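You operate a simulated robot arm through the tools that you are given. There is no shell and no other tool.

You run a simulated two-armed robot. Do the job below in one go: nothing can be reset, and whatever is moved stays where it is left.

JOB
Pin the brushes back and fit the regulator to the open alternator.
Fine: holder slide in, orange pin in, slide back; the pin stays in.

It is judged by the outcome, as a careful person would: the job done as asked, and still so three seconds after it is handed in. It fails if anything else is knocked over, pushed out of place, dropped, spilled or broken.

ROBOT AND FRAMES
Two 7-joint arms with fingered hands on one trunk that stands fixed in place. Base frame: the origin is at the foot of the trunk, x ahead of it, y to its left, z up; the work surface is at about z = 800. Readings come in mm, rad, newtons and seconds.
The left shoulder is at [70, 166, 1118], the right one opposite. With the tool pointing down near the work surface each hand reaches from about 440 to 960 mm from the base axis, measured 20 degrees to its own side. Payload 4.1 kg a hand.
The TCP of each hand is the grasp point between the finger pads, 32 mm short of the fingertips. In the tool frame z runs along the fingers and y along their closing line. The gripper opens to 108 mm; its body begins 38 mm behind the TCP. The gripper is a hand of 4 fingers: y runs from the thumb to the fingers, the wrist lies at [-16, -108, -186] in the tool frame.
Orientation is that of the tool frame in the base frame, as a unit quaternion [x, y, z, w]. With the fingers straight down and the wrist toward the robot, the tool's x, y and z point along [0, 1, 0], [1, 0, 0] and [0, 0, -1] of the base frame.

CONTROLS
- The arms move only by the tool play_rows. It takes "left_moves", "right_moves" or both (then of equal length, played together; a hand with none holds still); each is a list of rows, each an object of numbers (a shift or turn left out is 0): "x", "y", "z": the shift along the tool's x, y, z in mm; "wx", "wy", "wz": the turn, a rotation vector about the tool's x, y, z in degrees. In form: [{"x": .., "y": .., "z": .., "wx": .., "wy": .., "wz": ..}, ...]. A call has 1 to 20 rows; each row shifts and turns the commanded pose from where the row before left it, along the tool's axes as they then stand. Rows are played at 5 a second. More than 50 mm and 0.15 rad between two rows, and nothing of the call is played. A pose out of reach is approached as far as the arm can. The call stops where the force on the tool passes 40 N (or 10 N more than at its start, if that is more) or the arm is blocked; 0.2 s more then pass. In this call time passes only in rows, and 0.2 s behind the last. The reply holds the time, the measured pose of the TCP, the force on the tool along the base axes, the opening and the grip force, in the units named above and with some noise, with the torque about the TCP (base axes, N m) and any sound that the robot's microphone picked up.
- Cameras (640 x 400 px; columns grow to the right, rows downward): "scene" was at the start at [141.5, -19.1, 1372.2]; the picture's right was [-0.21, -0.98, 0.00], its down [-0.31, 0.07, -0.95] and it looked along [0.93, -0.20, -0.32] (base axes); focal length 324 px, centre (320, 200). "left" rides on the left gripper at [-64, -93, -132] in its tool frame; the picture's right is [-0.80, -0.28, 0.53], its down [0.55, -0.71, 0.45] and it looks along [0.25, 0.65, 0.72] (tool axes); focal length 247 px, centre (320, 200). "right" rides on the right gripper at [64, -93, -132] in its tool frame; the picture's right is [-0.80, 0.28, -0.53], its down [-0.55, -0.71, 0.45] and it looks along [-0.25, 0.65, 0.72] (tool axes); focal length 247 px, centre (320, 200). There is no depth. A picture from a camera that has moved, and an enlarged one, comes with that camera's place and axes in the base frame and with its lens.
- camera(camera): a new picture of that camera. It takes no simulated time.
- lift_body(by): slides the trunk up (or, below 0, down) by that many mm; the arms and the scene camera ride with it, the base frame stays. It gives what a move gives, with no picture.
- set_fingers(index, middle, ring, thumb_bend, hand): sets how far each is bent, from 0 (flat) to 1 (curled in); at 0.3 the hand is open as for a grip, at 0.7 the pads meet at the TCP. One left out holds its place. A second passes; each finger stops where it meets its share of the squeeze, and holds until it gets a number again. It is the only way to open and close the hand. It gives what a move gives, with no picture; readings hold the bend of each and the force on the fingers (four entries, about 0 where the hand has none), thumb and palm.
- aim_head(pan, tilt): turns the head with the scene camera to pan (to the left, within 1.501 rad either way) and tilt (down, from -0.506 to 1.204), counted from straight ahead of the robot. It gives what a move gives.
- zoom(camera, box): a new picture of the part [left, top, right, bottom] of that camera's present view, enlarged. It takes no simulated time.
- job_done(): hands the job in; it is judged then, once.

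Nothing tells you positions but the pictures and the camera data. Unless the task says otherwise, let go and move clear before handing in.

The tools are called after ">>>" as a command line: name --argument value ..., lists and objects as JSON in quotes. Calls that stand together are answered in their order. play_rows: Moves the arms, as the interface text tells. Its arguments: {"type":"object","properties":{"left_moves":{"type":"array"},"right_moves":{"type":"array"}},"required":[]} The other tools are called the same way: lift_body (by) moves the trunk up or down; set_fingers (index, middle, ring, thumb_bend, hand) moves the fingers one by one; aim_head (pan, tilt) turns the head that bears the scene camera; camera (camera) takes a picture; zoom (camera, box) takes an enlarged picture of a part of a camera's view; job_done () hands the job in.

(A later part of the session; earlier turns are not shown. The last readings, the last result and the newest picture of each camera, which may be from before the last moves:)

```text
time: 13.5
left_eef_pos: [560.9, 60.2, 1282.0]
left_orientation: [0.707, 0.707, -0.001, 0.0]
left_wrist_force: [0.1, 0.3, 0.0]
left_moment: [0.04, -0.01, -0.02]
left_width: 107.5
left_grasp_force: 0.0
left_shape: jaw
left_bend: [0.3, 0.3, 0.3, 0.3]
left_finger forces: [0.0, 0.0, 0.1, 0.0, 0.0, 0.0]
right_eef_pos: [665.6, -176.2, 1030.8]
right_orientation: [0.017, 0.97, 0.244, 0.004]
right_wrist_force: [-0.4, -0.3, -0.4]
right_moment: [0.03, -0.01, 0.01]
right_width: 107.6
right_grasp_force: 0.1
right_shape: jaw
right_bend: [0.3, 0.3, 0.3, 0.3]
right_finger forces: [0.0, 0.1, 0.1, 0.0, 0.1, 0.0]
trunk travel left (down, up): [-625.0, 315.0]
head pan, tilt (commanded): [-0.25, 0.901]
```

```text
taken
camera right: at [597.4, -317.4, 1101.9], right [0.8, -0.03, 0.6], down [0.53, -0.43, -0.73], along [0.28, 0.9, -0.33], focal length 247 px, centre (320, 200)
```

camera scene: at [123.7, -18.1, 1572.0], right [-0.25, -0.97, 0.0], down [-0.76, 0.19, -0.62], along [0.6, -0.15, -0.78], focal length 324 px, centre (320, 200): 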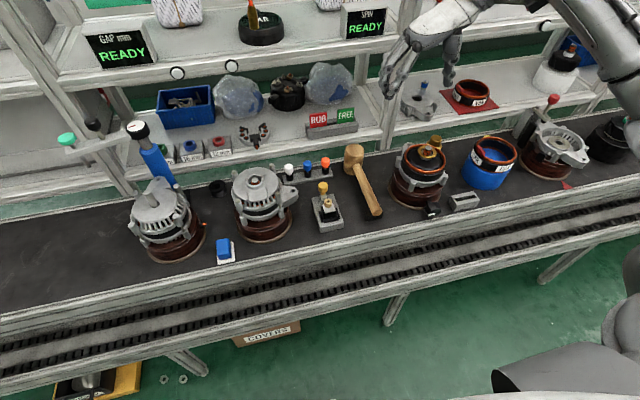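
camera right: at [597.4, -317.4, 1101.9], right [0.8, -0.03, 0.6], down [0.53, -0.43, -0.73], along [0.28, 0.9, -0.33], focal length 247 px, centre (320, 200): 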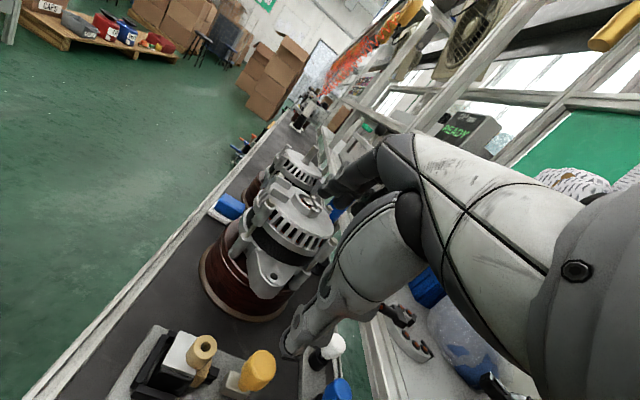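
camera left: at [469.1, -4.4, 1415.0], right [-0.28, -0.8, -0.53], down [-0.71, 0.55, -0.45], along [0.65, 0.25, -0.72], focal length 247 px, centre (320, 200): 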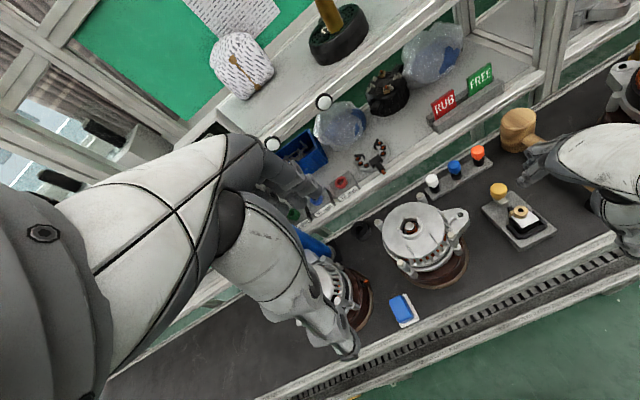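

>>> zoom --camera "right" --box '[260, 170, 340, 230]'

>>> zoom --camera "right" --box '[110, 310, 290, 400]'

>>> zoom --camera "right" --box '[285, 180, 330, 220]'

>>> zoom --camera "scene" --box '[200, 100, 420, 240]'

```text
6.67 times, centred on (300, 200) of right
camera zoom: at [597.4, -317.4, 1101.9], right [0.8, -0.03, 0.6], down [0.53, -0.43, -0.73], along [0.28, 0.9, -0.33], focal length 1646 px, centre (453, 200)
```

zoom: 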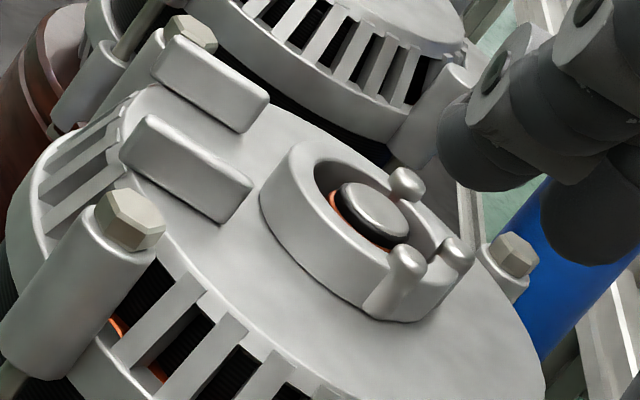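

```text
3.56 times, centred on (200, 355) of right
camera zoom: at [597.4, -317.4, 1101.9], right [0.8, -0.03, 0.6], down [0.53, -0.43, -0.73], along [0.28, 0.9, -0.33], focal length 878 px, centre (747, -351)
```

zoom: 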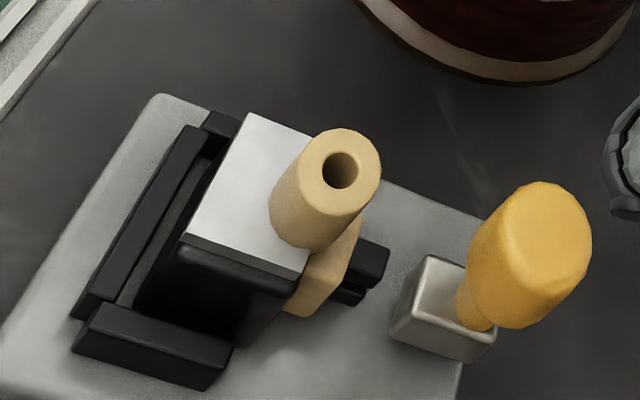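

```text
10.00 times, centred on (308, 200) of right
camera zoom: at [597.4, -317.4, 1101.9], right [0.8, -0.03, 0.6], down [0.53, -0.43, -0.73], along [0.28, 0.9, -0.33], focal length 2470 px, centre (445, 200)
```

zoom: 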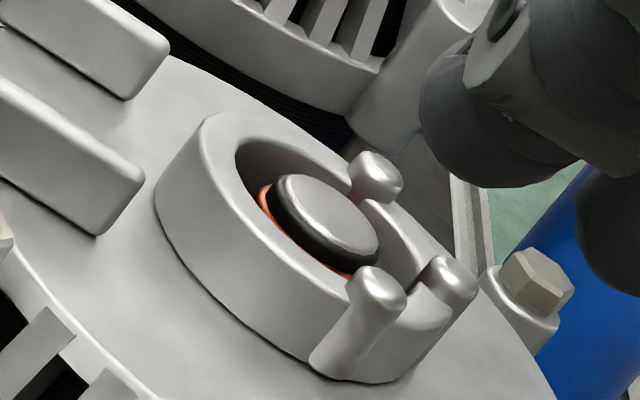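

```text
2.86 times, centred on (310, 170) of scene
camera zoom: at [123.6, -18.9, 1322.0], right [-0.25, -0.97, 0.0], down [-0.76, 0.19, -0.62], along [0.6, -0.15, -0.78], focal length 924 px, centre (349, 286)
```

zoom: 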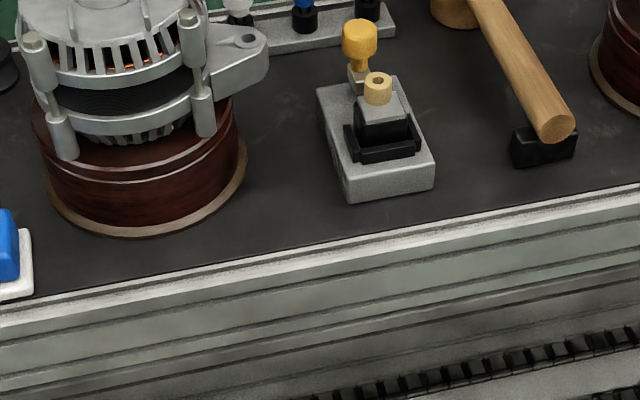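

I see the seat now: the flat cover between the two fins, in front of the slip-ring ring. Next I'll set up the right hand to push the yellow-knob slide toward the nest with the side of the index finger, stopping above it first to check alignment.

>>> set_fingers --hand "right" --thumb_bend 0.6

>>> play_rows --right_moves '[{"wx": 7}, {"wx": 7}, {"wx": 7}, {"wx": 7}, {"wz": -2}, {"x": -35, "y": -26}, {"x": -35, "y": -27}, {"z": 35}, {"z": 30}]'

>>> aim_head --pan -0.26 --tilt 0.62

>>> zoom --camera "scene" --box '[240, 120, 400, 280]'

>>> zoom --camera "left" --box '[450, 100, 640, 260]'

>>> camera --camera "right"

```text
time: 14.5
left_eef_pos: [560.2, 60.3, 1281.8]
left_orientation: [0.707, 0.707, 0.0, 0.0]
left_wrist_force: [-0.3, 0.0, 0.4]
left_moment: [0.01, 0.0, -0.01]
left_width: 107.6
left_grasp_force: 0.1
left_shape: jaw
left_bend: [0.3, 0.3, 0.3, 0.3]
left_finger forces: [0.0, 0.0, 0.1, 0.0, 0.0, 0.0]
right_eef_pos: [666.0, -176.0, 1028.7]
right_orientation: [0.017, 0.97, 0.242, 0.004]
right_wrist_force: [0.5, 0.2, -0.8]
right_moment: [0.0, 0.03, 0.0]
right_width: 69.1
right_grasp_force: 0.1
right_shape: fingers
right_bend: [0.3, 0.3, 0.3, 0.6]
right_finger forces: [0.0, 0.1, 0.1, 0.0, 0.0, 0.0]
trunk travel left (down, up): [-625.0, 315.0]
head pan, tilt (commanded): [-0.25, 0.901]
```

```text
time: 16.5
left_eef_pos: [561.1, 61.2, 1282.0]
left_orientation: [0.707, 0.707, -0.001, -0.001]
left_wrist_force: [-0.4, -0.2, 0.2]
left_moment: [-0.02, 0.01, 0.01]
left_width: 107.5
left_grasp_force: 0.0
left_shape: jaw
left_bend: [0.3, 0.3, 0.3, 0.3]
left_finger forces: [0.1, 0.0, 0.1, 0.0, 0.0, 0.0]
right_eef_pos: [737.2, -227.2, 966.4]
right_orientation: [0.0, 1.0, 0.0, -0.001]
right_wrist_force: [-1.1, 0.9, 0.6]
right_moment: [-0.02, 0.0, 0.01]
right_width: 68.9
right_grasp_force: 0.1
right_shape: fingers
right_bend: [0.3, 0.3, 0.3, 0.6]
right_finger forces: [0.1, 0.1, 0.0, 0.1, 0.0, 0.0]
trunk travel left (down, up): [-625.0, 315.0]
head pan, tilt (commanded): [-0.25, 0.901]
```

```text
time: 17.3
left_eef_pos: [561.1, 60.3, 1281.6]
left_orientation: [0.707, 0.707, -0.001, 0.0]
left_wrist_force: [-0.9, 0.2, 0.0]
left_moment: [0.01, 0.01, 0.0]
left_width: 107.6
left_grasp_force: 0.1
left_shape: jaw
left_bend: [0.3, 0.3, 0.3, 0.3]
left_finger forces: [0.0, 0.0, 0.0, 0.0, 0.0, 0.0]
right_eef_pos: [736.5, -227.3, 966.1]
right_orientation: [0.0, 1.0, 0.0, -0.001]
right_wrist_force: [-0.3, -0.8, 0.7]
right_moment: [0.03, 0.03, 0.0]
right_width: 69.0
right_grasp_force: 0.1
right_shape: fingers
right_bend: [0.3, 0.3, 0.3, 0.6]
right_finger forces: [0.0, 0.0, 0.1, 0.1, 0.1, 0.0]
trunk travel left (down, up): [-625.0, 315.0]
head pan, tilt (commanded): [-0.26, 0.62]
```

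```text
2.50 times, centred on (320, 200) of scene
camera zoom: at [135.1, -21.9, 1345.0], right [-0.26, -0.97, 0.0], down [-0.56, 0.15, -0.81], along [0.79, -0.21, -0.58], focal length 809 px, centre (320, 200)
```

zoom: 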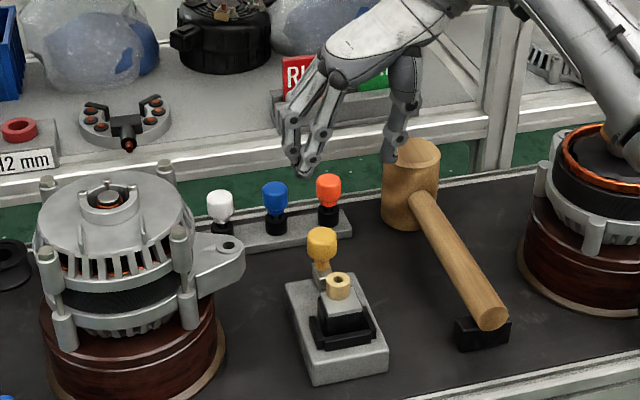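

```text
2.50 times, centred on (545, 180) of left
camera zoom: at [468.1, -5.1, 1415.3], right [-0.28, -0.8, -0.53], down [-0.71, 0.55, -0.45], along [0.65, 0.25, -0.72], focal length 617 px, centre (-242, 250)
```

zoom: 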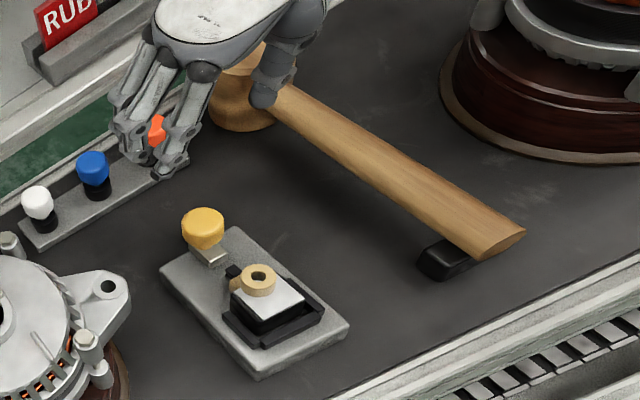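

```text
taken
camera right: at [672.2, -320.4, 1097.3], right [0.8, 0.28, 0.53], down [0.55, -0.7, -0.45], along [0.25, 0.65, -0.72], focal length 247 px, centre (320, 200)
```

right: 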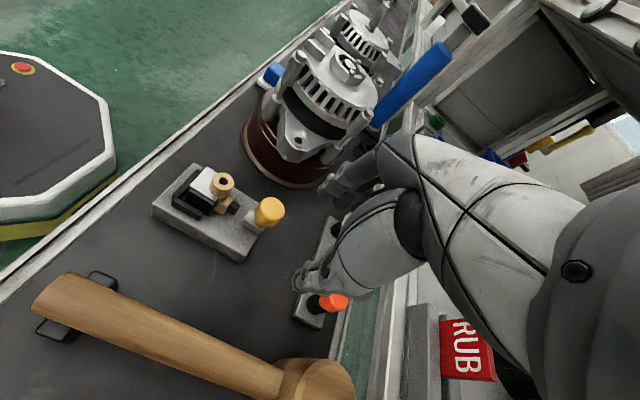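

>>> zoom --camera "scene" --box '[295, 140, 365, 210]'

>>> zoom --camera "left" --box '[485, 125, 565, 205]'

>>> zoom --camera "right" --box '[240, 150, 440, 330]'

```text
5.71 times, centred on (330, 175) of scene
camera zoom: at [135.1, -21.9, 1345.0], right [-0.26, -0.97, 0.0], down [-0.56, 0.15, -0.81], along [0.79, -0.21, -0.58], focal length 1849 px, centre (263, 343)
```

zoom: 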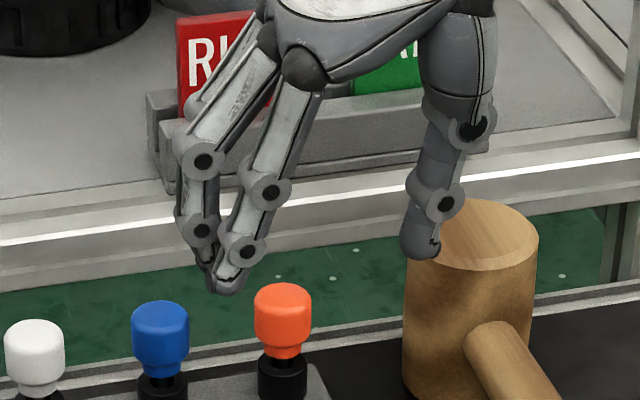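

```text
5.00 times, centred on (525, 165) of left
camera zoom: at [468.1, -5.1, 1415.3], right [-0.28, -0.8, -0.53], down [-0.71, 0.55, -0.45], along [0.65, 0.25, -0.72], focal length 1235 px, centre (-705, 375)
```

zoom: 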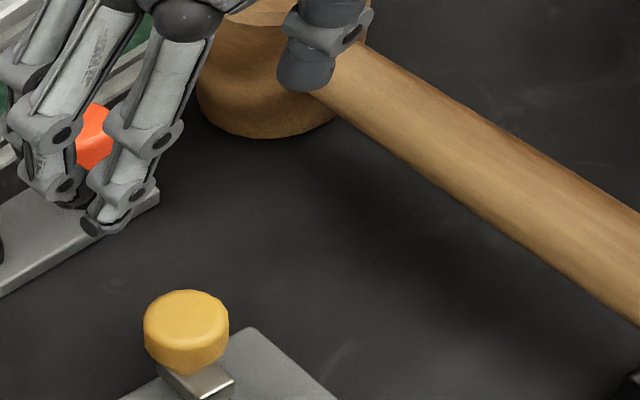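

```text
2.22 times, centred on (340, 240) of right
camera zoom: at [672.2, -320.4, 1097.3], right [0.8, 0.28, 0.53], down [0.55, -0.7, -0.45], along [0.25, 0.65, -0.72], focal length 549 px, centre (276, 111)
```

zoom: 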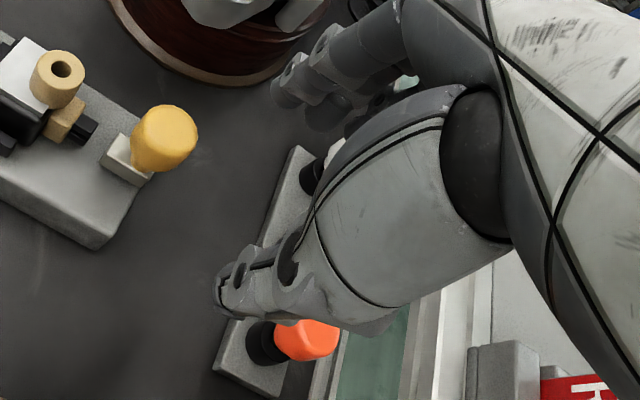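

The index fingertip is about 11 mm beyond the knob's far side and lines up with it in y. I'm lowering to knob height and easing the index finger up against the knob.

>>> play_rows --right_moves '[{"z": 16}, {"z": 16}, {"z": 16}, {"z": 16}, {"x": 4}, {"x": 4}, {"x": 3}, {"x": 3}, {"x": 2}]'

>>> zoom --camera "scene" --box '[280, 170, 370, 270]'

>>> zoom --camera "left" --box '[470, 140, 570, 240]'

```text
time: 19.3
left_eef_pos: [562.4, 59.8, 1282.1]
left_orientation: [0.708, 0.707, -0.001, 0.0]
left_wrist_force: [-0.4, 0.0, -0.4]
left_moment: [0.02, 0.03, 0.01]
left_width: 107.9
left_grasp_force: 0.0
left_shape: jaw
left_bend: [0.3, 0.3, 0.3, 0.3]
left_finger forces: [0.0, 0.0, 0.0, 0.0, 0.0, 0.0]
right_eef_pos: [719.9, -227.3, 900.8]
right_orientation: [0.0, 1.0, 0.0, -0.001]
right_wrist_force: [0.2, 0.1, 0.2]
right_moment: [0.03, -0.02, -0.08]
right_width: 69.3
right_grasp_force: 0.3
right_shape: fingers
right_bend: [0.3, 0.3, 0.3, 0.6]
right_finger forces: [1.1, 0.0, 0.0, 0.1, 0.0, 0.0]
trunk travel left (down, up): [-625.0, 315.0]
head pan, tilt (commanded): [-0.26, 0.62]
```

```text
4.00 times, centred on (325, 220) of scene
camera zoom: at [135.6, -21.9, 1345.0], right [-0.26, -0.97, 0.0], down [-0.56, 0.15, -0.81], along [0.79, -0.21, -0.58], focal length 1294 px, centre (300, 120)
```

zoom: 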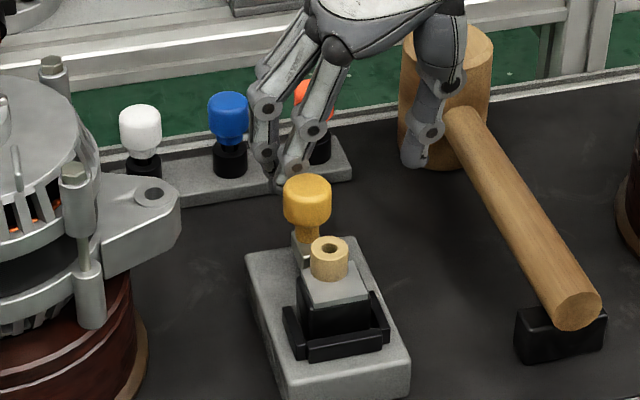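

```text
4.00 times, centred on (520, 190) of left
camera zoom: at [468.6, -5.0, 1415.1], right [-0.28, -0.8, -0.53], down [-0.71, 0.55, -0.45], along [0.65, 0.25, -0.72], focal length 988 px, centre (-480, 240)
```

zoom: 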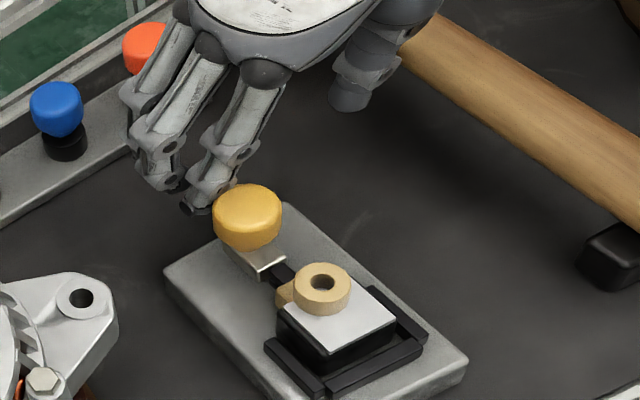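

The index is touching the knob and the slide is moving with about 1 N. I'll keep pushing in small steps.

>>> play_rows --right_moves '[{"x": 3}, {"x": 3}, {"x": 3}]'

>>> zoom --camera "left" --box '[470, 140, 570, 240]'

>>> zoom --camera "right" --box '[140, 140, 340, 280]'

```text
time: 20.1
left_eef_pos: [560.3, 60.2, 1282.3]
left_orientation: [0.707, 0.707, 0.001, 0.0]
left_wrist_force: [-0.1, -0.8, -0.2]
left_moment: [0.01, 0.02, 0.03]
left_width: 107.8
left_grasp_force: 0.2
left_shape: jaw
left_bend: [0.3, 0.3, 0.3, 0.3]
left_finger forces: [0.0, 0.0, 0.1, 0.1, 0.0, 0.0]
right_eef_pos: [710.2, -228.3, 900.9]
right_orientation: [-0.001, 1.0, 0.0, -0.001]
right_wrist_force: [0.2, 0.1, 0.4]
right_moment: [-0.02, -0.02, -0.09]
right_width: 68.6
right_grasp_force: 0.2
right_shape: fingers
right_bend: [0.3, 0.3, 0.3, 0.6]
right_finger forces: [0.9, 0.1, 0.0, 0.1, 0.1, 0.0]
trunk travel left (down, up): [-625.0, 315.0]
head pan, tilt (commanded): [-0.26, 0.62]
```

```text
4.00 times, centred on (520, 190) of left
camera zoom: at [468.4, -5.2, 1415.2], right [-0.28, -0.8, -0.53], down [-0.71, 0.55, -0.45], along [0.65, 0.25, -0.72], focal length 988 px, centre (-480, 240)
```

zoom: 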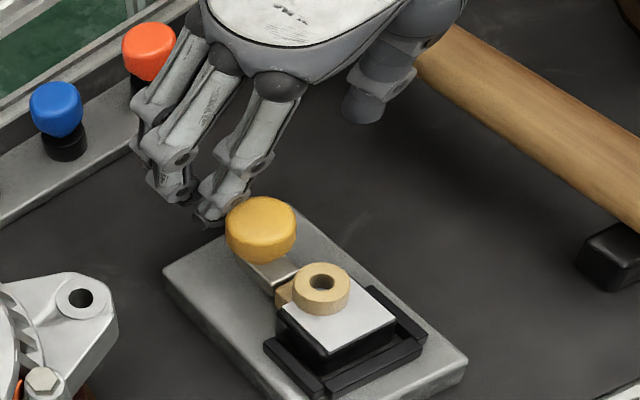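

```text
2.86 times, centred on (240, 210) of right
camera zoom: at [646.9, -320.7, 1031.7], right [0.8, 0.28, 0.53], down [0.55, -0.7, -0.45], along [0.25, 0.65, -0.72], focal length 706 px, centre (549, 171)
```

zoom: 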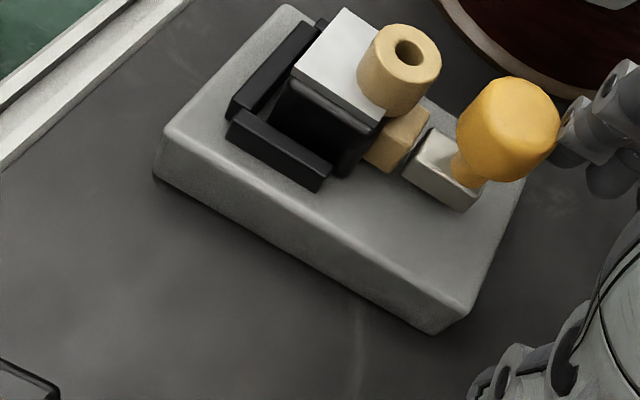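

The brushes are nearly flush and the block is a few millimetres from the tan box. I'll push the last bit in 1 mm steps, watching the force.

>>> play_rows --right_moves '[{"x": 1}, {"x": 1}, {"x": 1}]'

>>> zoom --camera "right" --box '[180, 140, 320, 240]'

```text
time: 20.9
left_eef_pos: [561.9, 60.7, 1283.0]
left_orientation: [0.708, 0.707, 0.0, 0.001]
left_wrist_force: [-0.6, -0.1, -0.5]
left_moment: [0.0, -0.01, 0.01]
left_width: 107.8
left_grasp_force: 0.0
left_shape: jaw
left_bend: [0.3, 0.3, 0.3, 0.3]
left_finger forces: [0.0, 0.0, 0.0, 0.0, 0.0, 0.0]
right_eef_pos: [708.3, -227.7, 901.2]
right_orientation: [0.0, 1.0, -0.001, 0.0]
right_wrist_force: [2.8, 0.8, -0.4]
right_moment: [-0.04, -0.01, -0.18]
right_width: 68.8
right_grasp_force: 1.5
right_shape: fingers
right_bend: [0.3, 0.3, 0.3, 0.6]
right_finger forces: [2.8, 0.0, 0.0, 0.0, 0.0, 0.0]
trunk travel left (down, up): [-625.0, 315.0]
head pan, tilt (commanded): [-0.26, 0.62]
```

```text
4.00 times, centred on (250, 190) of right
camera zoom: at [645.1, -320.6, 1032.2], right [0.8, 0.28, 0.53], down [0.55, -0.71, -0.45], along [0.25, 0.65, -0.72], focal length 988 px, centre (600, 240)
```

zoom: 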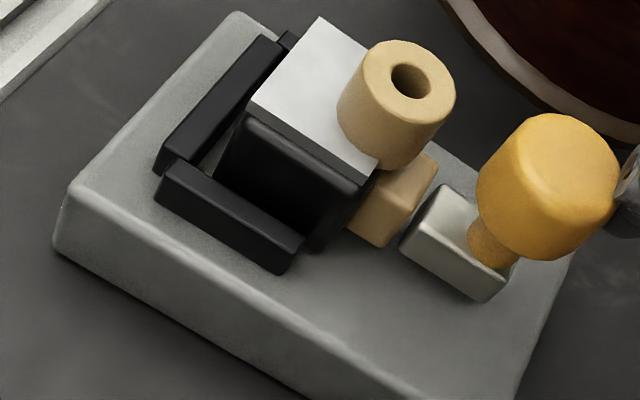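

>>> play_rows --right_moves '[{"x": 1}, {"x": 1}]'

>>> zoom --camera "right" --box '[180, 140, 320, 240]'

>>> zoom --camera "left" --box '[480, 170, 560, 240]'

```text
time: 21.5
left_eef_pos: [561.4, 60.5, 1282.5]
left_orientation: [0.707, 0.707, 0.0, -0.001]
left_wrist_force: [0.6, -0.3, -0.9]
left_moment: [-0.01, -0.01, -0.01]
left_width: 107.8
left_grasp_force: 0.0
left_shape: jaw
left_bend: [0.3, 0.3, 0.3, 0.3]
left_finger forces: [0.1, 0.1, 0.0, 0.0, 0.0, 0.1]
right_eef_pos: [707.5, -227.6, 899.9]
right_orientation: [0.001, 1.0, 0.0, 0.0]
right_wrist_force: [5.4, 0.5, 0.1]
right_moment: [0.01, -0.08, -0.28]
right_width: 68.7
right_grasp_force: 2.5
right_shape: fingers
right_bend: [0.3, 0.3, 0.3, 0.6]
right_finger forces: [4.9, 0.1, 0.1, 0.0, 0.0, 0.0]
trunk travel left (down, up): [-625.0, 315.0]
head pan, tilt (commanded): [-0.26, 0.62]
```

```text
4.00 times, centred on (250, 190) of right
camera zoom: at [643.5, -320.5, 1031.9], right [0.8, 0.28, 0.53], down [0.55, -0.71, -0.45], along [0.25, 0.65, -0.72], focal length 988 px, centre (600, 240)
```

zoom: 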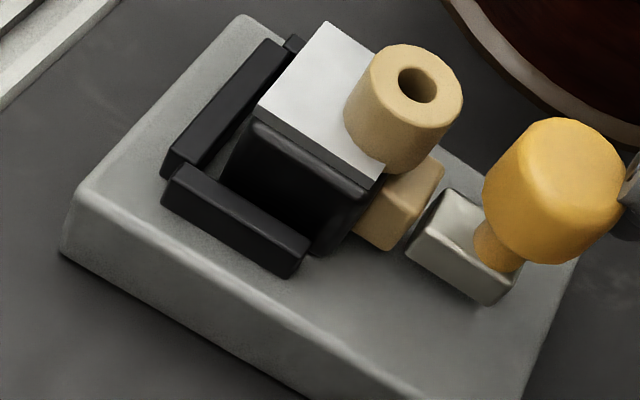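

```text
5.71 times, centred on (520, 205) of left
camera zoom: at [469.1, -5.0, 1415.0], right [-0.28, -0.8, -0.53], down [-0.71, 0.55, -0.45], along [0.65, 0.25, -0.72], focal length 1411 px, centre (-823, 171)
```

zoom: 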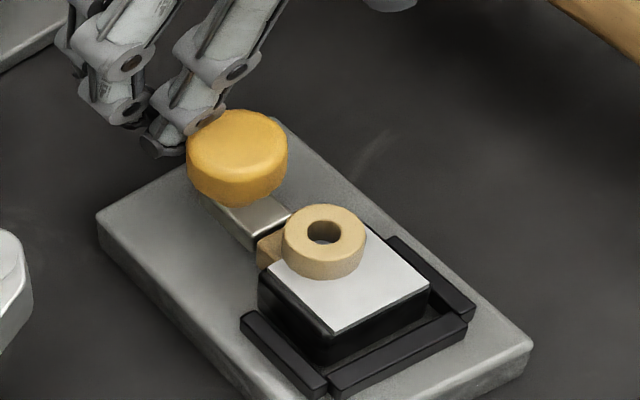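

The slide has reached its stop, as the force is now rising. I'll back the finger off a few millimetres to see whether the slide stays in or springs back.

>>> play_rows --right_moves '[{"x": -2}, {"x": -2}, {"x": -3}, {"x": -3}, {"x": 0}, {"x": 0}, {"x": 0}]'

>>> zoom --camera "left" --box '[480, 170, 560, 240]'

>>> zoom --camera "right" --box '[180, 140, 320, 240]'

```text
time: 23.1
left_eef_pos: [560.2, 61.0, 1282.0]
left_orientation: [0.707, 0.707, 0.001, 0.0]
left_wrist_force: [0.6, 0.2, 0.1]
left_moment: [-0.04, -0.02, -0.01]
left_width: 107.7
left_grasp_force: 0.1
left_shape: jaw
left_bend: [0.3, 0.3, 0.3, 0.3]
left_finger forces: [0.0, 0.0, 0.0, 0.1, 0.0, 0.1]
right_eef_pos: [715.8, -226.8, 901.4]
right_orientation: [0.0, 1.0, 0.0, -0.001]
right_wrist_force: [-0.9, -0.2, 0.0]
right_moment: [0.02, 0.01, -0.01]
right_width: 69.2
right_grasp_force: 0.0
right_shape: fingers
right_bend: [0.3, 0.3, 0.3, 0.6]
right_finger forces: [0.0, 0.0, 0.1, 0.0, 0.0, 0.1]
trunk travel left (down, up): [-625.0, 315.0]
head pan, tilt (commanded): [-0.26, 0.62]
```

```text
5.71 times, centred on (520, 205) of left
camera zoom: at [468.2, -5.1, 1415.2], right [-0.28, -0.8, -0.53], down [-0.71, 0.55, -0.45], along [0.65, 0.25, -0.72], focal length 1411 px, centre (-823, 171)
```

zoom: 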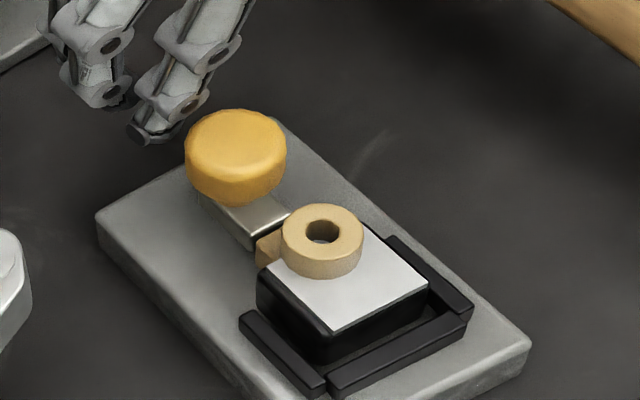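

```text
4.00 times, centred on (250, 190) of right
camera zoom: at [652.3, -320.3, 1032.0], right [0.8, 0.28, 0.53], down [0.55, -0.71, -0.45], along [0.25, 0.65, -0.72], focal length 988 px, centre (600, 240)
```

zoom: 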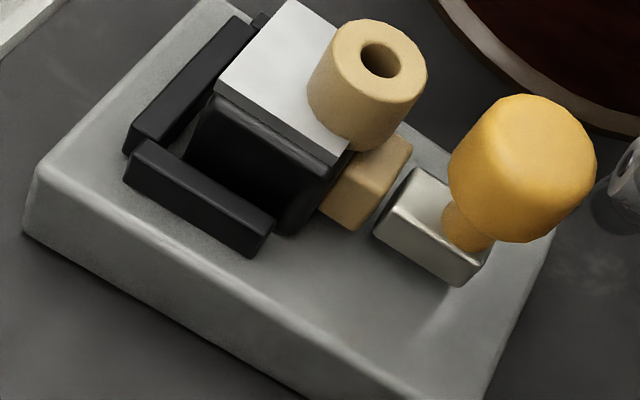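

The slide stays in by itself. Now for the orange pin: I'll raise the hand clear and check the clearance between the pin, the mallet head and the shelf edge.

>>> play_rows --right_moves '[{"x": -4, "z": -20}, {"z": -40}, {"z": -40}, {"z": -40}, {"x": 20, "y": -30}]'

>>> zoom --camera "scene" --box '[260, 140, 400, 240]'

>>> zoom --camera "left" --box '[430, 90, 590, 210]'

>>> zoom --camera "right" --box '[240, 200, 420, 380]'

```text
time: 24.3
left_eef_pos: [559.9, 57.6, 1282.9]
left_orientation: [0.707, 0.707, 0.001, -0.001]
left_wrist_force: [-0.4, -0.3, -0.1]
left_moment: [0.04, -0.03, 0.02]
left_width: 107.7
left_grasp_force: 0.1
left_shape: jaw
left_bend: [0.3, 0.3, 0.3, 0.3]
left_finger forces: [0.0, 0.1, 0.1, 0.1, 0.1, 0.0]
right_eef_pos: [699.9, -262.0, 1040.7]
right_orientation: [-0.001, 1.0, 0.001, 0.0]
right_wrist_force: [0.1, -1.3, 0.7]
right_moment: [0.03, 0.02, 0.02]
right_width: 69.0
right_grasp_force: 0.0
right_shape: fingers
right_bend: [0.3, 0.3, 0.3, 0.6]
right_finger forces: [0.0, 0.0, 0.1, 0.0, 0.0, 0.0]
trunk travel left (down, up): [-625.0, 315.0]
head pan, tilt (commanded): [-0.26, 0.62]
```

```text
4.00 times, centred on (330, 190) of scene
camera zoom: at [134.5, -24.9, 1345.1], right [-0.26, -0.97, 0.0], down [-0.56, 0.15, -0.81], along [0.79, -0.21, -0.58], focal length 1294 px, centre (280, 240)
```

zoom: 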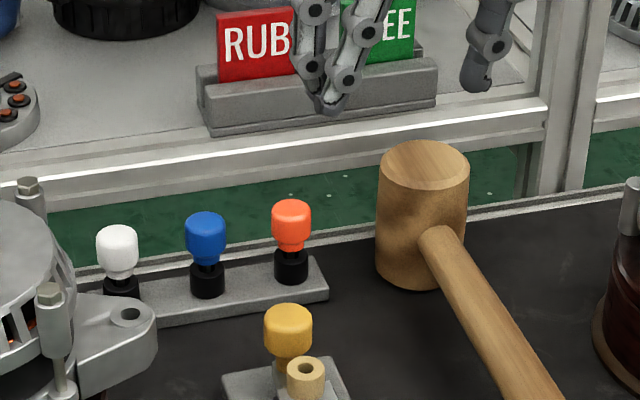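

```text
3.33 times, centred on (510, 150) of left
camera zoom: at [467.3, -8.2, 1415.6], right [-0.28, -0.8, -0.53], down [-0.71, 0.55, -0.45], along [0.65, 0.25, -0.72], focal length 823 px, centre (-313, 367)
```

zoom: 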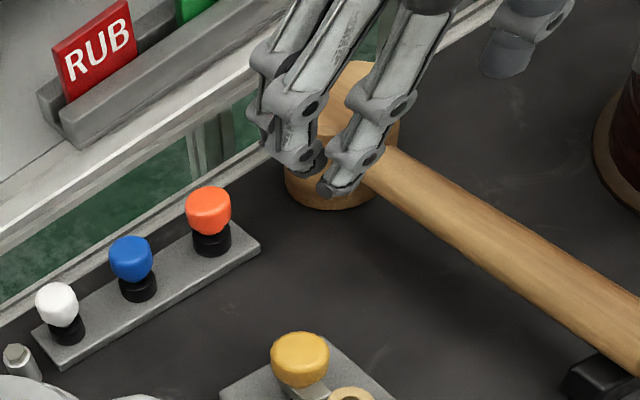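

```text
2.22 times, centred on (330, 290) of right
camera zoom: at [636.1, -355.3, 1171.3], right [0.8, 0.28, 0.53], down [0.55, -0.7, -0.45], along [0.25, 0.65, -0.72], focal length 549 px, centre (298, 0)
```

zoom: 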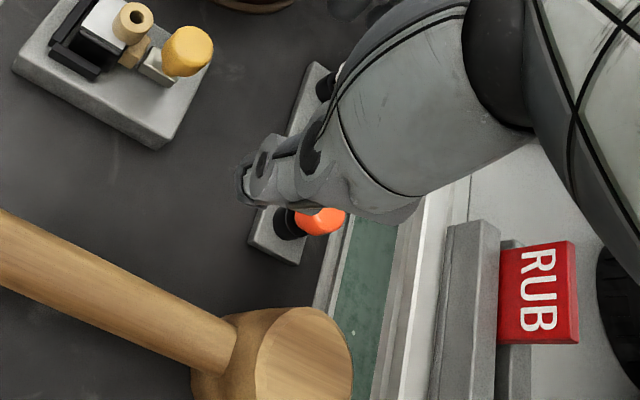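

The shelf front is about 100 mm beyond the pins, so the current hand orientation will work. I'm pre-shaping the fingers to about 43 mm and moving above the orange pin at about (818, -214).

>>> set_fingers --hand "right" --index 0.54 --middle 0.54 --ring 0.5 --thumb_bend 0.54

>>> play_rows --right_moves '[{"x": -38, "y": 16}, {"x": -38, "y": 16}, {"x": -37.5, "y": 16}, {"z": 27}, {"z": 27}, {"z": 27}, {"z": 0}]'

>>> zoom --camera "scene" --box '[280, 110, 380, 230]'

>>> zoom --camera "left" --box '[430, 90, 560, 200]'

>>> zoom --camera "right" --box '[240, 150, 440, 350]'

```text
time: 25.3
left_eef_pos: [560.2, 59.0, 1282.4]
left_orientation: [0.707, 0.707, 0.0, 0.001]
left_wrist_force: [-0.2, -0.5, -0.2]
left_moment: [0.01, 0.0, 0.01]
left_width: 107.7
left_grasp_force: 0.0
left_shape: jaw
left_bend: [0.3, 0.3, 0.3, 0.3]
left_finger forces: [0.0, 0.1, 0.0, 0.0, 0.0, 0.0]
right_eef_pos: [700.8, -259.8, 1040.3]
right_orientation: [0.0, 1.0, 0.0, 0.0]
right_wrist_force: [0.4, -0.7, -0.2]
right_moment: [-0.01, 0.01, -0.01]
right_width: 44.8
right_grasp_force: 0.1
right_shape: fingers
right_bend: [0.54, 0.54, 0.5, 0.54]
right_finger forces: [0.0, 0.0, 0.1, 0.0, 0.0, 0.0]
trunk travel left (down, up): [-625.0, 315.0]
head pan, tilt (commanded): [-0.26, 0.62]
```

```text
time: 26.9
left_eef_pos: [560.2, 60.7, 1282.7]
left_orientation: [0.707, 0.707, -0.001, 0.0]
left_wrist_force: [-0.5, -0.1, -0.7]
left_moment: [-0.02, 0.0, -0.01]
left_width: 107.6
left_grasp_force: 0.1
left_shape: jaw
left_bend: [0.3, 0.3, 0.3, 0.3]
left_finger forces: [0.1, 0.1, 0.1, 0.0, 0.1, 0.0]
right_eef_pos: [792.9, -214.8, 960.6]
right_orientation: [0.0, 1.0, 0.0, 0.0]
right_wrist_force: [0.1, 0.0, 0.1]
right_moment: [0.03, 0.0, 0.01]
right_width: 44.5
right_grasp_force: 0.1
right_shape: fingers
right_bend: [0.54, 0.54, 0.5, 0.54]
right_finger forces: [0.0, 0.0, 0.0, 0.0, 0.1, 0.0]
right hand out of reach, approached as far as the arm can: row 3
trunk travel left (down, up): [-625.0, 315.0]
head pan, tilt (commanded): [-0.26, 0.62]
```

```text
3.33 times, centred on (330, 170) of scene
camera zoom: at [135.2, -22.0, 1345.1], right [-0.26, -0.97, 0.0], down [-0.56, 0.15, -0.81], along [0.79, -0.21, -0.58], focal length 1079 px, centre (287, 300)
```

zoom: 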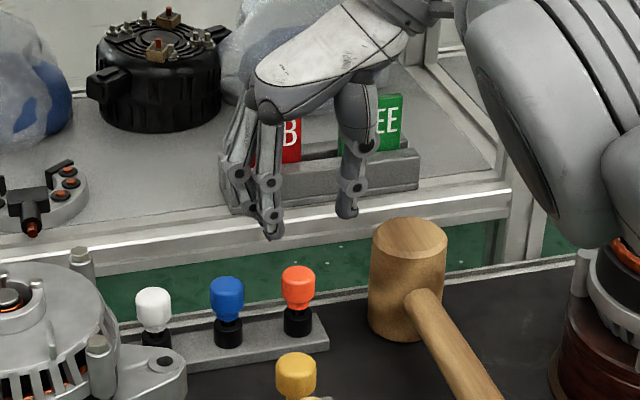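

```text
3.64 times, centred on (495, 145) of left
camera zoom: at [468.2, -5.1, 1415.3], right [-0.28, -0.8, -0.53], down [-0.71, 0.55, -0.45], along [0.65, 0.25, -0.72], focal length 898 px, centre (-316, 400)
```

zoom: 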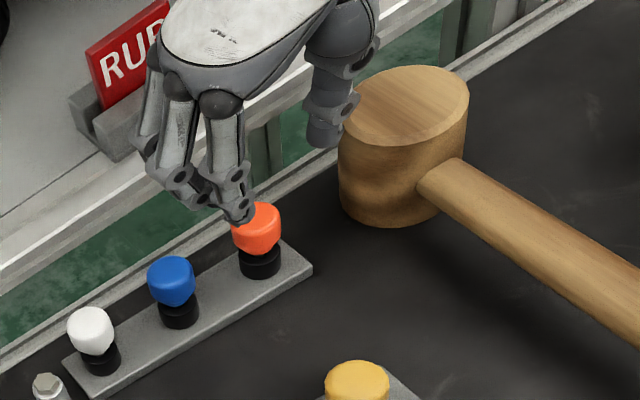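

```text
2.00 times, centred on (340, 250) of right
camera zoom: at [728.8, -308.1, 1091.8], right [0.8, 0.28, 0.53], down [0.55, -0.71, -0.45], along [0.25, 0.65, -0.72], focal length 494 px, centre (280, 100)
```

zoom: 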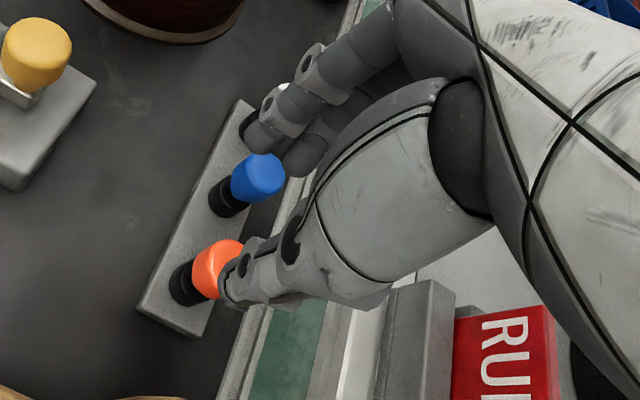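

The arm ran out of reach at x ≈ 793 in this orientation. Turning the hand 45° back toward straight-ahead gives more reach and still leaves clearance.

>>> play_rows --right_moves '[{"wz": 7.5}, {"wz": 7.5}, {"wz": 7.5}, {"wz": 7.5}, {"wz": 7.5}, {"wz": 7.5}, {"z": 0}]'

>>> zoom --camera "scene" --box '[270, 110, 370, 230]'

>>> zoom --camera "left" --box '[430, 90, 560, 200]'

>>> zoom --camera "right" --box '[240, 150, 440, 350]'

```text
time: 28.5
left_eef_pos: [561.2, 61.0, 1281.2]
left_orientation: [0.707, 0.707, 0.0, 0.001]
left_wrist_force: [0.2, -0.8, -0.2]
left_moment: [-0.05, 0.02, 0.03]
left_width: 107.3
left_grasp_force: 0.0
left_shape: jaw
left_bend: [0.3, 0.3, 0.3, 0.3]
left_finger forces: [0.0, 0.1, 0.0, 0.0, 0.1, 0.1]
right_eef_pos: [797.0, -220.7, 966.0]
right_orientation: [0.014, 1.0, 0.001, 0.006]
right_wrist_force: [-0.6, -0.6, 0.0]
right_moment: [0.0, 0.01, -0.01]
right_width: 45.1
right_grasp_force: 0.0
right_shape: fingers
right_bend: [0.54, 0.54, 0.5, 0.54]
right_finger forces: [0.1, 0.0, 0.1, 0.1, 0.0, 0.0]
right hand out of reach, approached as far as the arm can: row 1, 2, 3, 4, 5, 6
trunk travel left (down, up): [-625.0, 315.0]
head pan, tilt (commanded): [-0.26, 0.62]
```

```text
3.33 times, centred on (320, 170) of scene
camera zoom: at [135.3, -21.8, 1345.0], right [-0.26, -0.97, 0.0], down [-0.56, 0.15, -0.81], along [0.79, -0.21, -0.58], focal length 1079 px, centre (320, 300)
```

zoom: 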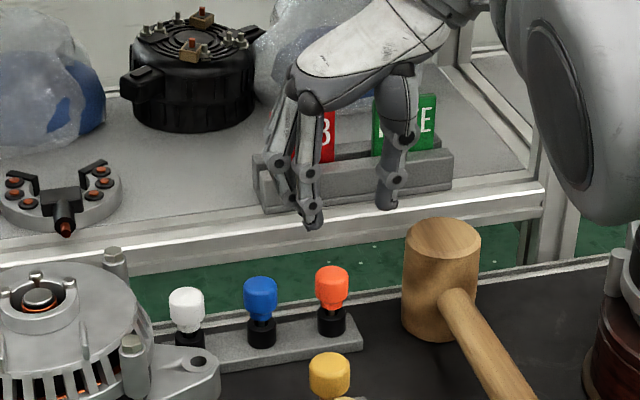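

```text
3.64 times, centred on (495, 145) of left
camera zoom: at [468.3, -5.0, 1415.2], right [-0.28, -0.8, -0.53], down [-0.71, 0.55, -0.45], along [0.65, 0.25, -0.72], focal length 898 px, centre (-316, 400)
```

zoom: 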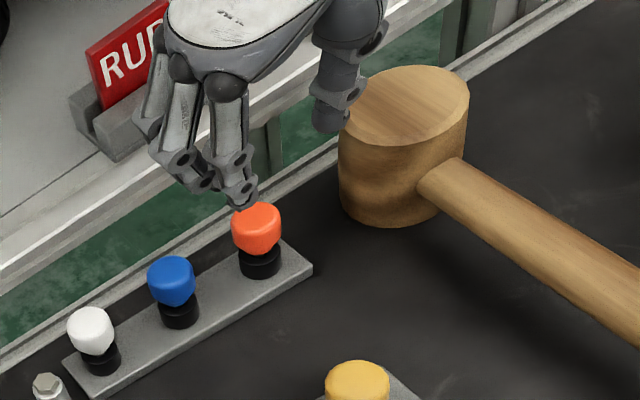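

```text
2.00 times, centred on (340, 250) of right
camera zoom: at [728.1, -312.1, 1095.4], right [0.8, 0.26, 0.54], down [0.54, -0.72, -0.44], along [0.28, 0.64, -0.71], focal length 494 px, centre (280, 100)
```

zoom: 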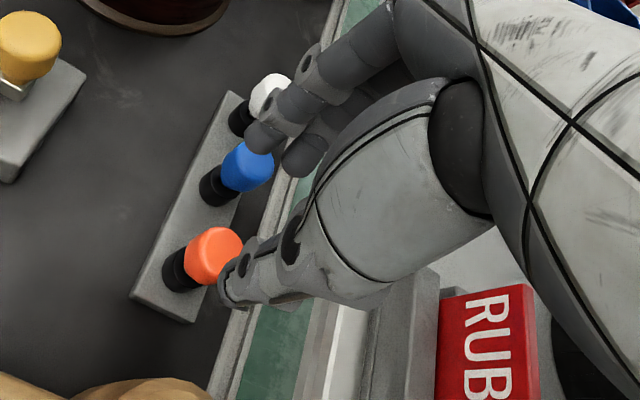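

The turn was blocked because the arm was at its limit. I'll pull back toward the robot first and check the pose before turning.

>>> play_rows --right_moves '[{"x": 14, "y": -14}, {"x": 14, "y": -14}]'

```text
time: 29.1
left_eef_pos: [560.7, 59.8, 1281.5]
left_orientation: [0.707, 0.708, 0.0, 0.0]
left_wrist_force: [-0.6, 0.4, 0.0]
left_moment: [0.0, 0.02, -0.01]
left_width: 107.6
left_grasp_force: 0.1
left_shape: jaw
left_bend: [0.3, 0.3, 0.3, 0.3]
left_finger forces: [0.0, 0.0, 0.1, 0.1, 0.0, 0.0]
right_eef_pos: [796.3, -220.4, 965.2]
right_orientation: [0.014, 1.0, 0.001, 0.006]
right_wrist_force: [0.4, -0.1, -0.4]
right_moment: [0.02, -0.03, -0.02]
right_width: 44.8
right_grasp_force: 0.0
right_shape: fingers
right_bend: [0.54, 0.54, 0.5, 0.54]
right_finger forces: [0.0, 0.1, 0.0, 0.1, 0.0, 0.0]
right hand out of reach, approached as far as the arm can: row 1, 2
trunk travel left (down, up): [-625.0, 315.0]
head pan, tilt (commanded): [-0.26, 0.62]
```

>>> play_rows --right_moves '[{"x": 20, "y": -20}, {"x": 20, "y": -20}]'

```text
time: 29.7
left_eef_pos: [562.1, 61.0, 1281.5]
left_orientation: [0.707, 0.707, 0.001, -0.001]
left_wrist_force: [-0.3, -0.5, 0.2]
left_moment: [0.03, 0.03, 0.0]
left_width: 107.6
left_grasp_force: 0.0
left_shape: jaw
left_bend: [0.3, 0.3, 0.3, 0.3]
left_finger forces: [0.0, 0.1, 0.1, 0.1, 0.0, 0.0]
right_eef_pos: [795.3, -220.1, 965.8]
right_orientation: [0.013, 1.0, 0.001, 0.006]
right_wrist_force: [0.1, -0.4, 0.1]
right_moment: [-0.02, -0.01, 0.0]
right_width: 44.8
right_grasp_force: 0.1
right_shape: fingers
right_bend: [0.54, 0.54, 0.5, 0.54]
right_finger forces: [0.0, 0.0, 0.0, 0.1, 0.0, 0.0]
right hand out of reach, approached as far as the arm can: row 1, 2
trunk travel left (down, up): [-625.0, 315.0]
head pan, tilt (commanded): [-0.26, 0.62]
```

>>> play_rows --right_moves '[{"wz": -7.5}, {"wz": -7.5}, {"wz": -7.5}]'

```text
time: 30.5
left_eef_pos: [561.2, 59.9, 1281.7]
left_orientation: [0.707, 0.707, 0.0, 0.0]
left_wrist_force: [0.1, 0.4, -0.4]
left_moment: [-0.01, -0.01, -0.01]
left_width: 107.6
left_grasp_force: 0.2
left_shape: jaw
left_bend: [0.3, 0.3, 0.3, 0.3]
left_finger forces: [0.0, 0.1, 0.0, 0.1, 0.1, 0.0]
right_eef_pos: [782.7, -221.2, 966.8]
right_orientation: [-0.053, 0.999, 0.001, 0.007]
right_wrist_force: [-0.6, 0.3, 1.0]
right_moment: [-0.03, 0.02, 0.02]
right_width: 44.6
right_grasp_force: 0.2
right_shape: fingers
right_bend: [0.54, 0.54, 0.5, 0.54]
right_finger forces: [0.1, 0.0, 0.0, 0.0, 0.0, 0.0]
right hand out of reach, approached as far as the arm can: row 1, 2, 3
trunk travel left (down, up): [-625.0, 315.0]
head pan, tilt (commanded): [-0.26, 0.62]
```

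>>> play_rows --right_moves '[{"x": 25}, {"x": 25}]'

>>> camera --camera "scene"

```text
time: 31.1
left_eef_pos: [560.2, 61.2, 1282.4]
left_orientation: [0.707, 0.707, 0.001, 0.0]
left_wrist_force: [0.3, -0.2, -0.6]
left_moment: [0.0, 0.02, 0.03]
left_width: 107.6
left_grasp_force: 0.1
left_shape: jaw
left_bend: [0.3, 0.3, 0.3, 0.3]
left_finger forces: [0.1, 0.1, 0.0, 0.0, 0.0, 0.0]
right_eef_pos: [784.1, -222.1, 966.9]
right_orientation: [-0.053, 0.999, 0.0, 0.006]
right_wrist_force: [0.1, 0.7, -0.8]
right_moment: [0.0, 0.02, 0.0]
right_width: 44.8
right_grasp_force: 0.0
right_shape: fingers
right_bend: [0.54, 0.54, 0.5, 0.54]
right_finger forces: [0.0, 0.0, 0.1, 0.0, 0.0, 0.1]
right hand out of reach, approached as far as the arm can: row 1, 2
trunk travel left (down, up): [-625.0, 315.0]
head pan, tilt (commanded): [-0.26, 0.62]
```

```text
taken
camera scene: at [135.3, -21.9, 1345.1], right [-0.26, -0.97, 0.0], down [-0.56, 0.15, -0.81], along [0.79, -0.21, -0.58], focal length 324 px, centre (320, 200)
```

scene: 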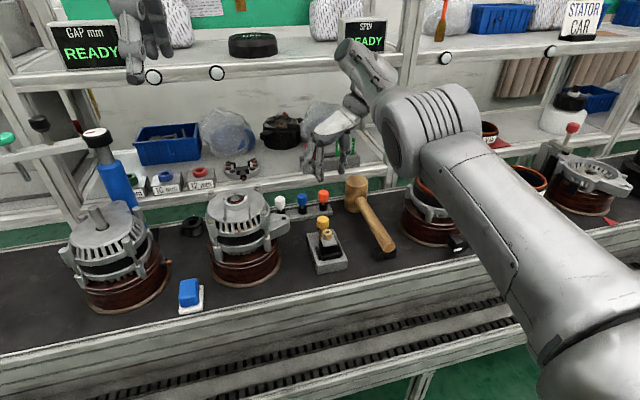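

The arm is fully straight (elbow singularity), so straight pull-backs are rejected. I'll try a sideways move to the left, over free space above the pins, to make the elbow bend again.

>>> play_rows --right_moves '[{"y": 20}, {"y": 20}]'

```text
time: 31.7
left_eef_pos: [560.6, 62.3, 1281.2]
left_orientation: [0.706, 0.708, -0.001, 0.0]
left_wrist_force: [1.0, -0.4, -0.5]
left_moment: [0.04, 0.0, -0.03]
left_width: 107.6
left_grasp_force: 0.0
left_shape: jaw
left_bend: [0.3, 0.3, 0.3, 0.3]
left_finger forces: [0.0, 0.0, 0.0, 0.0, 0.1, 0.1]
right_eef_pos: [789.0, -176.6, 980.7]
right_orientation: [-0.08, 0.996, -0.005, 0.03]
right_wrist_force: [0.5, -0.4, 0.0]
right_moment: [0.01, -0.04, 0.0]
right_width: 44.6
right_grasp_force: 0.1
right_shape: fingers
right_bend: [0.54, 0.54, 0.5, 0.54]
right_finger forces: [0.1, 0.0, 0.0, 0.0, 0.0, 0.0]
right hand out of reach, approached as far as the arm can: row 2
trunk travel left (down, up): [-625.0, 315.0]
head pan, tilt (commanded): [-0.26, 0.62]
```

>>> play_rows --right_moves '[{"x": 20}, {"x": 20}]'

```text
time: 32.3
left_eef_pos: [560.5, 61.6, 1283.3]
left_orientation: [0.707, 0.707, 0.0, 0.001]
left_wrist_force: [-0.1, -0.8, -0.3]
left_moment: [-0.01, 0.0, -0.01]
left_width: 107.9
left_grasp_force: 0.0
left_shape: jaw
left_bend: [0.3, 0.3, 0.3, 0.3]
left_finger forces: [0.0, 0.0, 0.0, 0.1, 0.0, 0.0]
right_eef_pos: [788.9, -177.8, 981.0]
right_orientation: [-0.08, 0.996, -0.004, 0.03]
right_wrist_force: [0.0, -0.5, 0.0]
right_moment: [-0.01, 0.0, -0.02]
right_width: 44.7
right_grasp_force: 0.1
right_shape: fingers
right_bend: [0.54, 0.54, 0.5, 0.54]
right_finger forces: [0.0, 0.0, 0.1, 0.0, 0.0, 0.1]
right hand out of reach, approached as far as the arm can: row 1, 2
trunk travel left (down, up): [-625.0, 315.0]
head pan, tilt (commanded): [-0.26, 0.62]
```

>>> play_rows --right_moves '[{"y": 8}, {"x": 8, "y": 4}, {"x": 10, "y": 2}]'

```text
time: 33.1
left_eef_pos: [561.1, 61.1, 1281.6]
left_orientation: [0.708, 0.707, -0.001, 0.0]
left_wrist_force: [0.8, -1.1, 0.3]
left_moment: [0.0, 0.03, 0.05]
left_width: 107.2
left_grasp_force: 0.0
left_shape: jaw
left_bend: [0.3, 0.3, 0.3, 0.3]
left_finger forces: [0.0, 0.0, 0.1, 0.0, 0.1, 0.0]
right_eef_pos: [778.3, -163.3, 985.9]
right_orientation: [-0.088, 0.995, -0.006, 0.039]
right_wrist_force: [-0.4, 0.4, 0.3]
right_moment: [0.0, 0.0, 0.01]
right_width: 44.9
right_grasp_force: 0.0
right_shape: fingers
right_bend: [0.54, 0.54, 0.5, 0.54]
right_finger forces: [0.0, 0.0, 0.1, 0.0, 0.0, 0.0]
right hand out of reach, approached as far as the arm can: row 2, 3
trunk travel left (down, up): [-625.0, 315.0]
head pan, tilt (commanded): [-0.26, 0.62]
```

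>>> play_rows --right_moves '[{"y": 8}, {"y": 8, "x": 2}, {"y": 8, "x": 2}, {"y": 8, "x": 2}]'

```text
time: 34.1
left_eef_pos: [560.4, 61.1, 1281.1]
left_orientation: [0.707, 0.707, 0.0, 0.0]
left_wrist_force: [-0.2, 0.0, 0.8]
left_moment: [-0.02, 0.02, -0.01]
left_width: 107.6
left_grasp_force: 0.1
left_shape: jaw
left_bend: [0.3, 0.3, 0.3, 0.3]
left_finger forces: [0.0, 0.0, 0.0, 0.0, 0.0, 0.0]
right_eef_pos: [759.6, -133.7, 979.8]
right_orientation: [-0.08, 0.996, -0.004, 0.031]
right_wrist_force: [-0.6, 0.3, 0.1]
right_moment: [-0.04, 0.02, -0.01]
right_width: 44.7
right_grasp_force: 0.1
right_shape: fingers
right_bend: [0.54, 0.54, 0.5, 0.54]
right_finger forces: [0.0, 0.0, 0.0, 0.0, 0.0, 0.0]
trunk travel left (down, up): [-625.0, 315.0]
head pan, tilt (commanded): [-0.26, 0.62]
```

All rows were reachable this time, so the elbow is bending again. Now I'll retreat toward the robot in small steps.

>>> play_rows --right_moves '[{"x": 6, "y": 4}, {"x": 8, "y": 2}, {"x": 10}, {"x": 12}, {"x": 15}, {"x": 20, "z": -5}]'

```text
time: 35.5
left_eef_pos: [559.4, 61.7, 1282.9]
left_orientation: [0.707, 0.707, 0.0, 0.0]
left_wrist_force: [-0.2, 0.0, 0.1]
left_moment: [0.02, -0.03, -0.02]
left_width: 107.4
left_grasp_force: 0.1
left_shape: jaw
left_bend: [0.3, 0.3, 0.3, 0.3]
left_finger forces: [0.0, 0.1, 0.0, 0.1, 0.0, 0.0]
right_eef_pos: [686.9, -141.4, 981.1]
right_orientation: [-0.08, 0.996, -0.004, 0.03]
right_wrist_force: [0.9, 0.3, -0.6]
right_moment: [0.0, -0.01, -0.03]
right_width: 44.7
right_grasp_force: 0.0
right_shape: fingers
right_bend: [0.54, 0.54, 0.5, 0.54]
right_finger forces: [0.0, 0.1, 0.1, 0.1, 0.0, 0.0]
trunk travel left (down, up): [-625.0, 315.0]
head pan, tilt (commanded): [-0.26, 0.62]
```

I've recovered. I'll move back over the jig area, level the small tilt, and turn the hand to the 45° heading while well within reach.

>>> play_rows --right_moves '[{"x": 13.7, "y": -28.2, "z": -15.5}, {"x": 13.7, "y": -28.2, "z": -15.5}, {"wx": -0.7, "wy": 3.4}, {"wz": 7.735}, {"wz": 7.735}, {"wz": 7.735}, {"wz": 7.735}, {"wz": 7.735}, {"wz": 7.735}, {"wz": 7.735}]'

```text
time: 37.7
left_eef_pos: [560.9, 60.9, 1282.0]
left_orientation: [0.707, 0.708, -0.001, 0.0]
left_wrist_force: [-0.1, -0.2, 0.2]
left_moment: [0.02, -0.03, -0.04]
left_width: 107.7
left_grasp_force: 0.1
left_shape: jaw
left_bend: [0.3, 0.3, 0.3, 0.3]
left_finger forces: [0.0, 0.1, 0.0, 0.1, 0.1, 0.0]
right_eef_pos: [667.4, -200.8, 1011.7]
right_orientation: [0.384, 0.923, -0.001, 0.0]
right_wrist_force: [-1.0, 0.6, 0.2]
right_moment: [-0.02, 0.03, 0.01]
right_width: 44.9
right_grasp_force: 0.0
right_shape: fingers
right_bend: [0.54, 0.54, 0.5, 0.54]
right_finger forces: [0.0, 0.1, 0.0, 0.1, 0.0, 0.0]
trunk travel left (down, up): [-625.0, 315.0]
head pan, tilt (commanded): [-0.26, 0.62]
```

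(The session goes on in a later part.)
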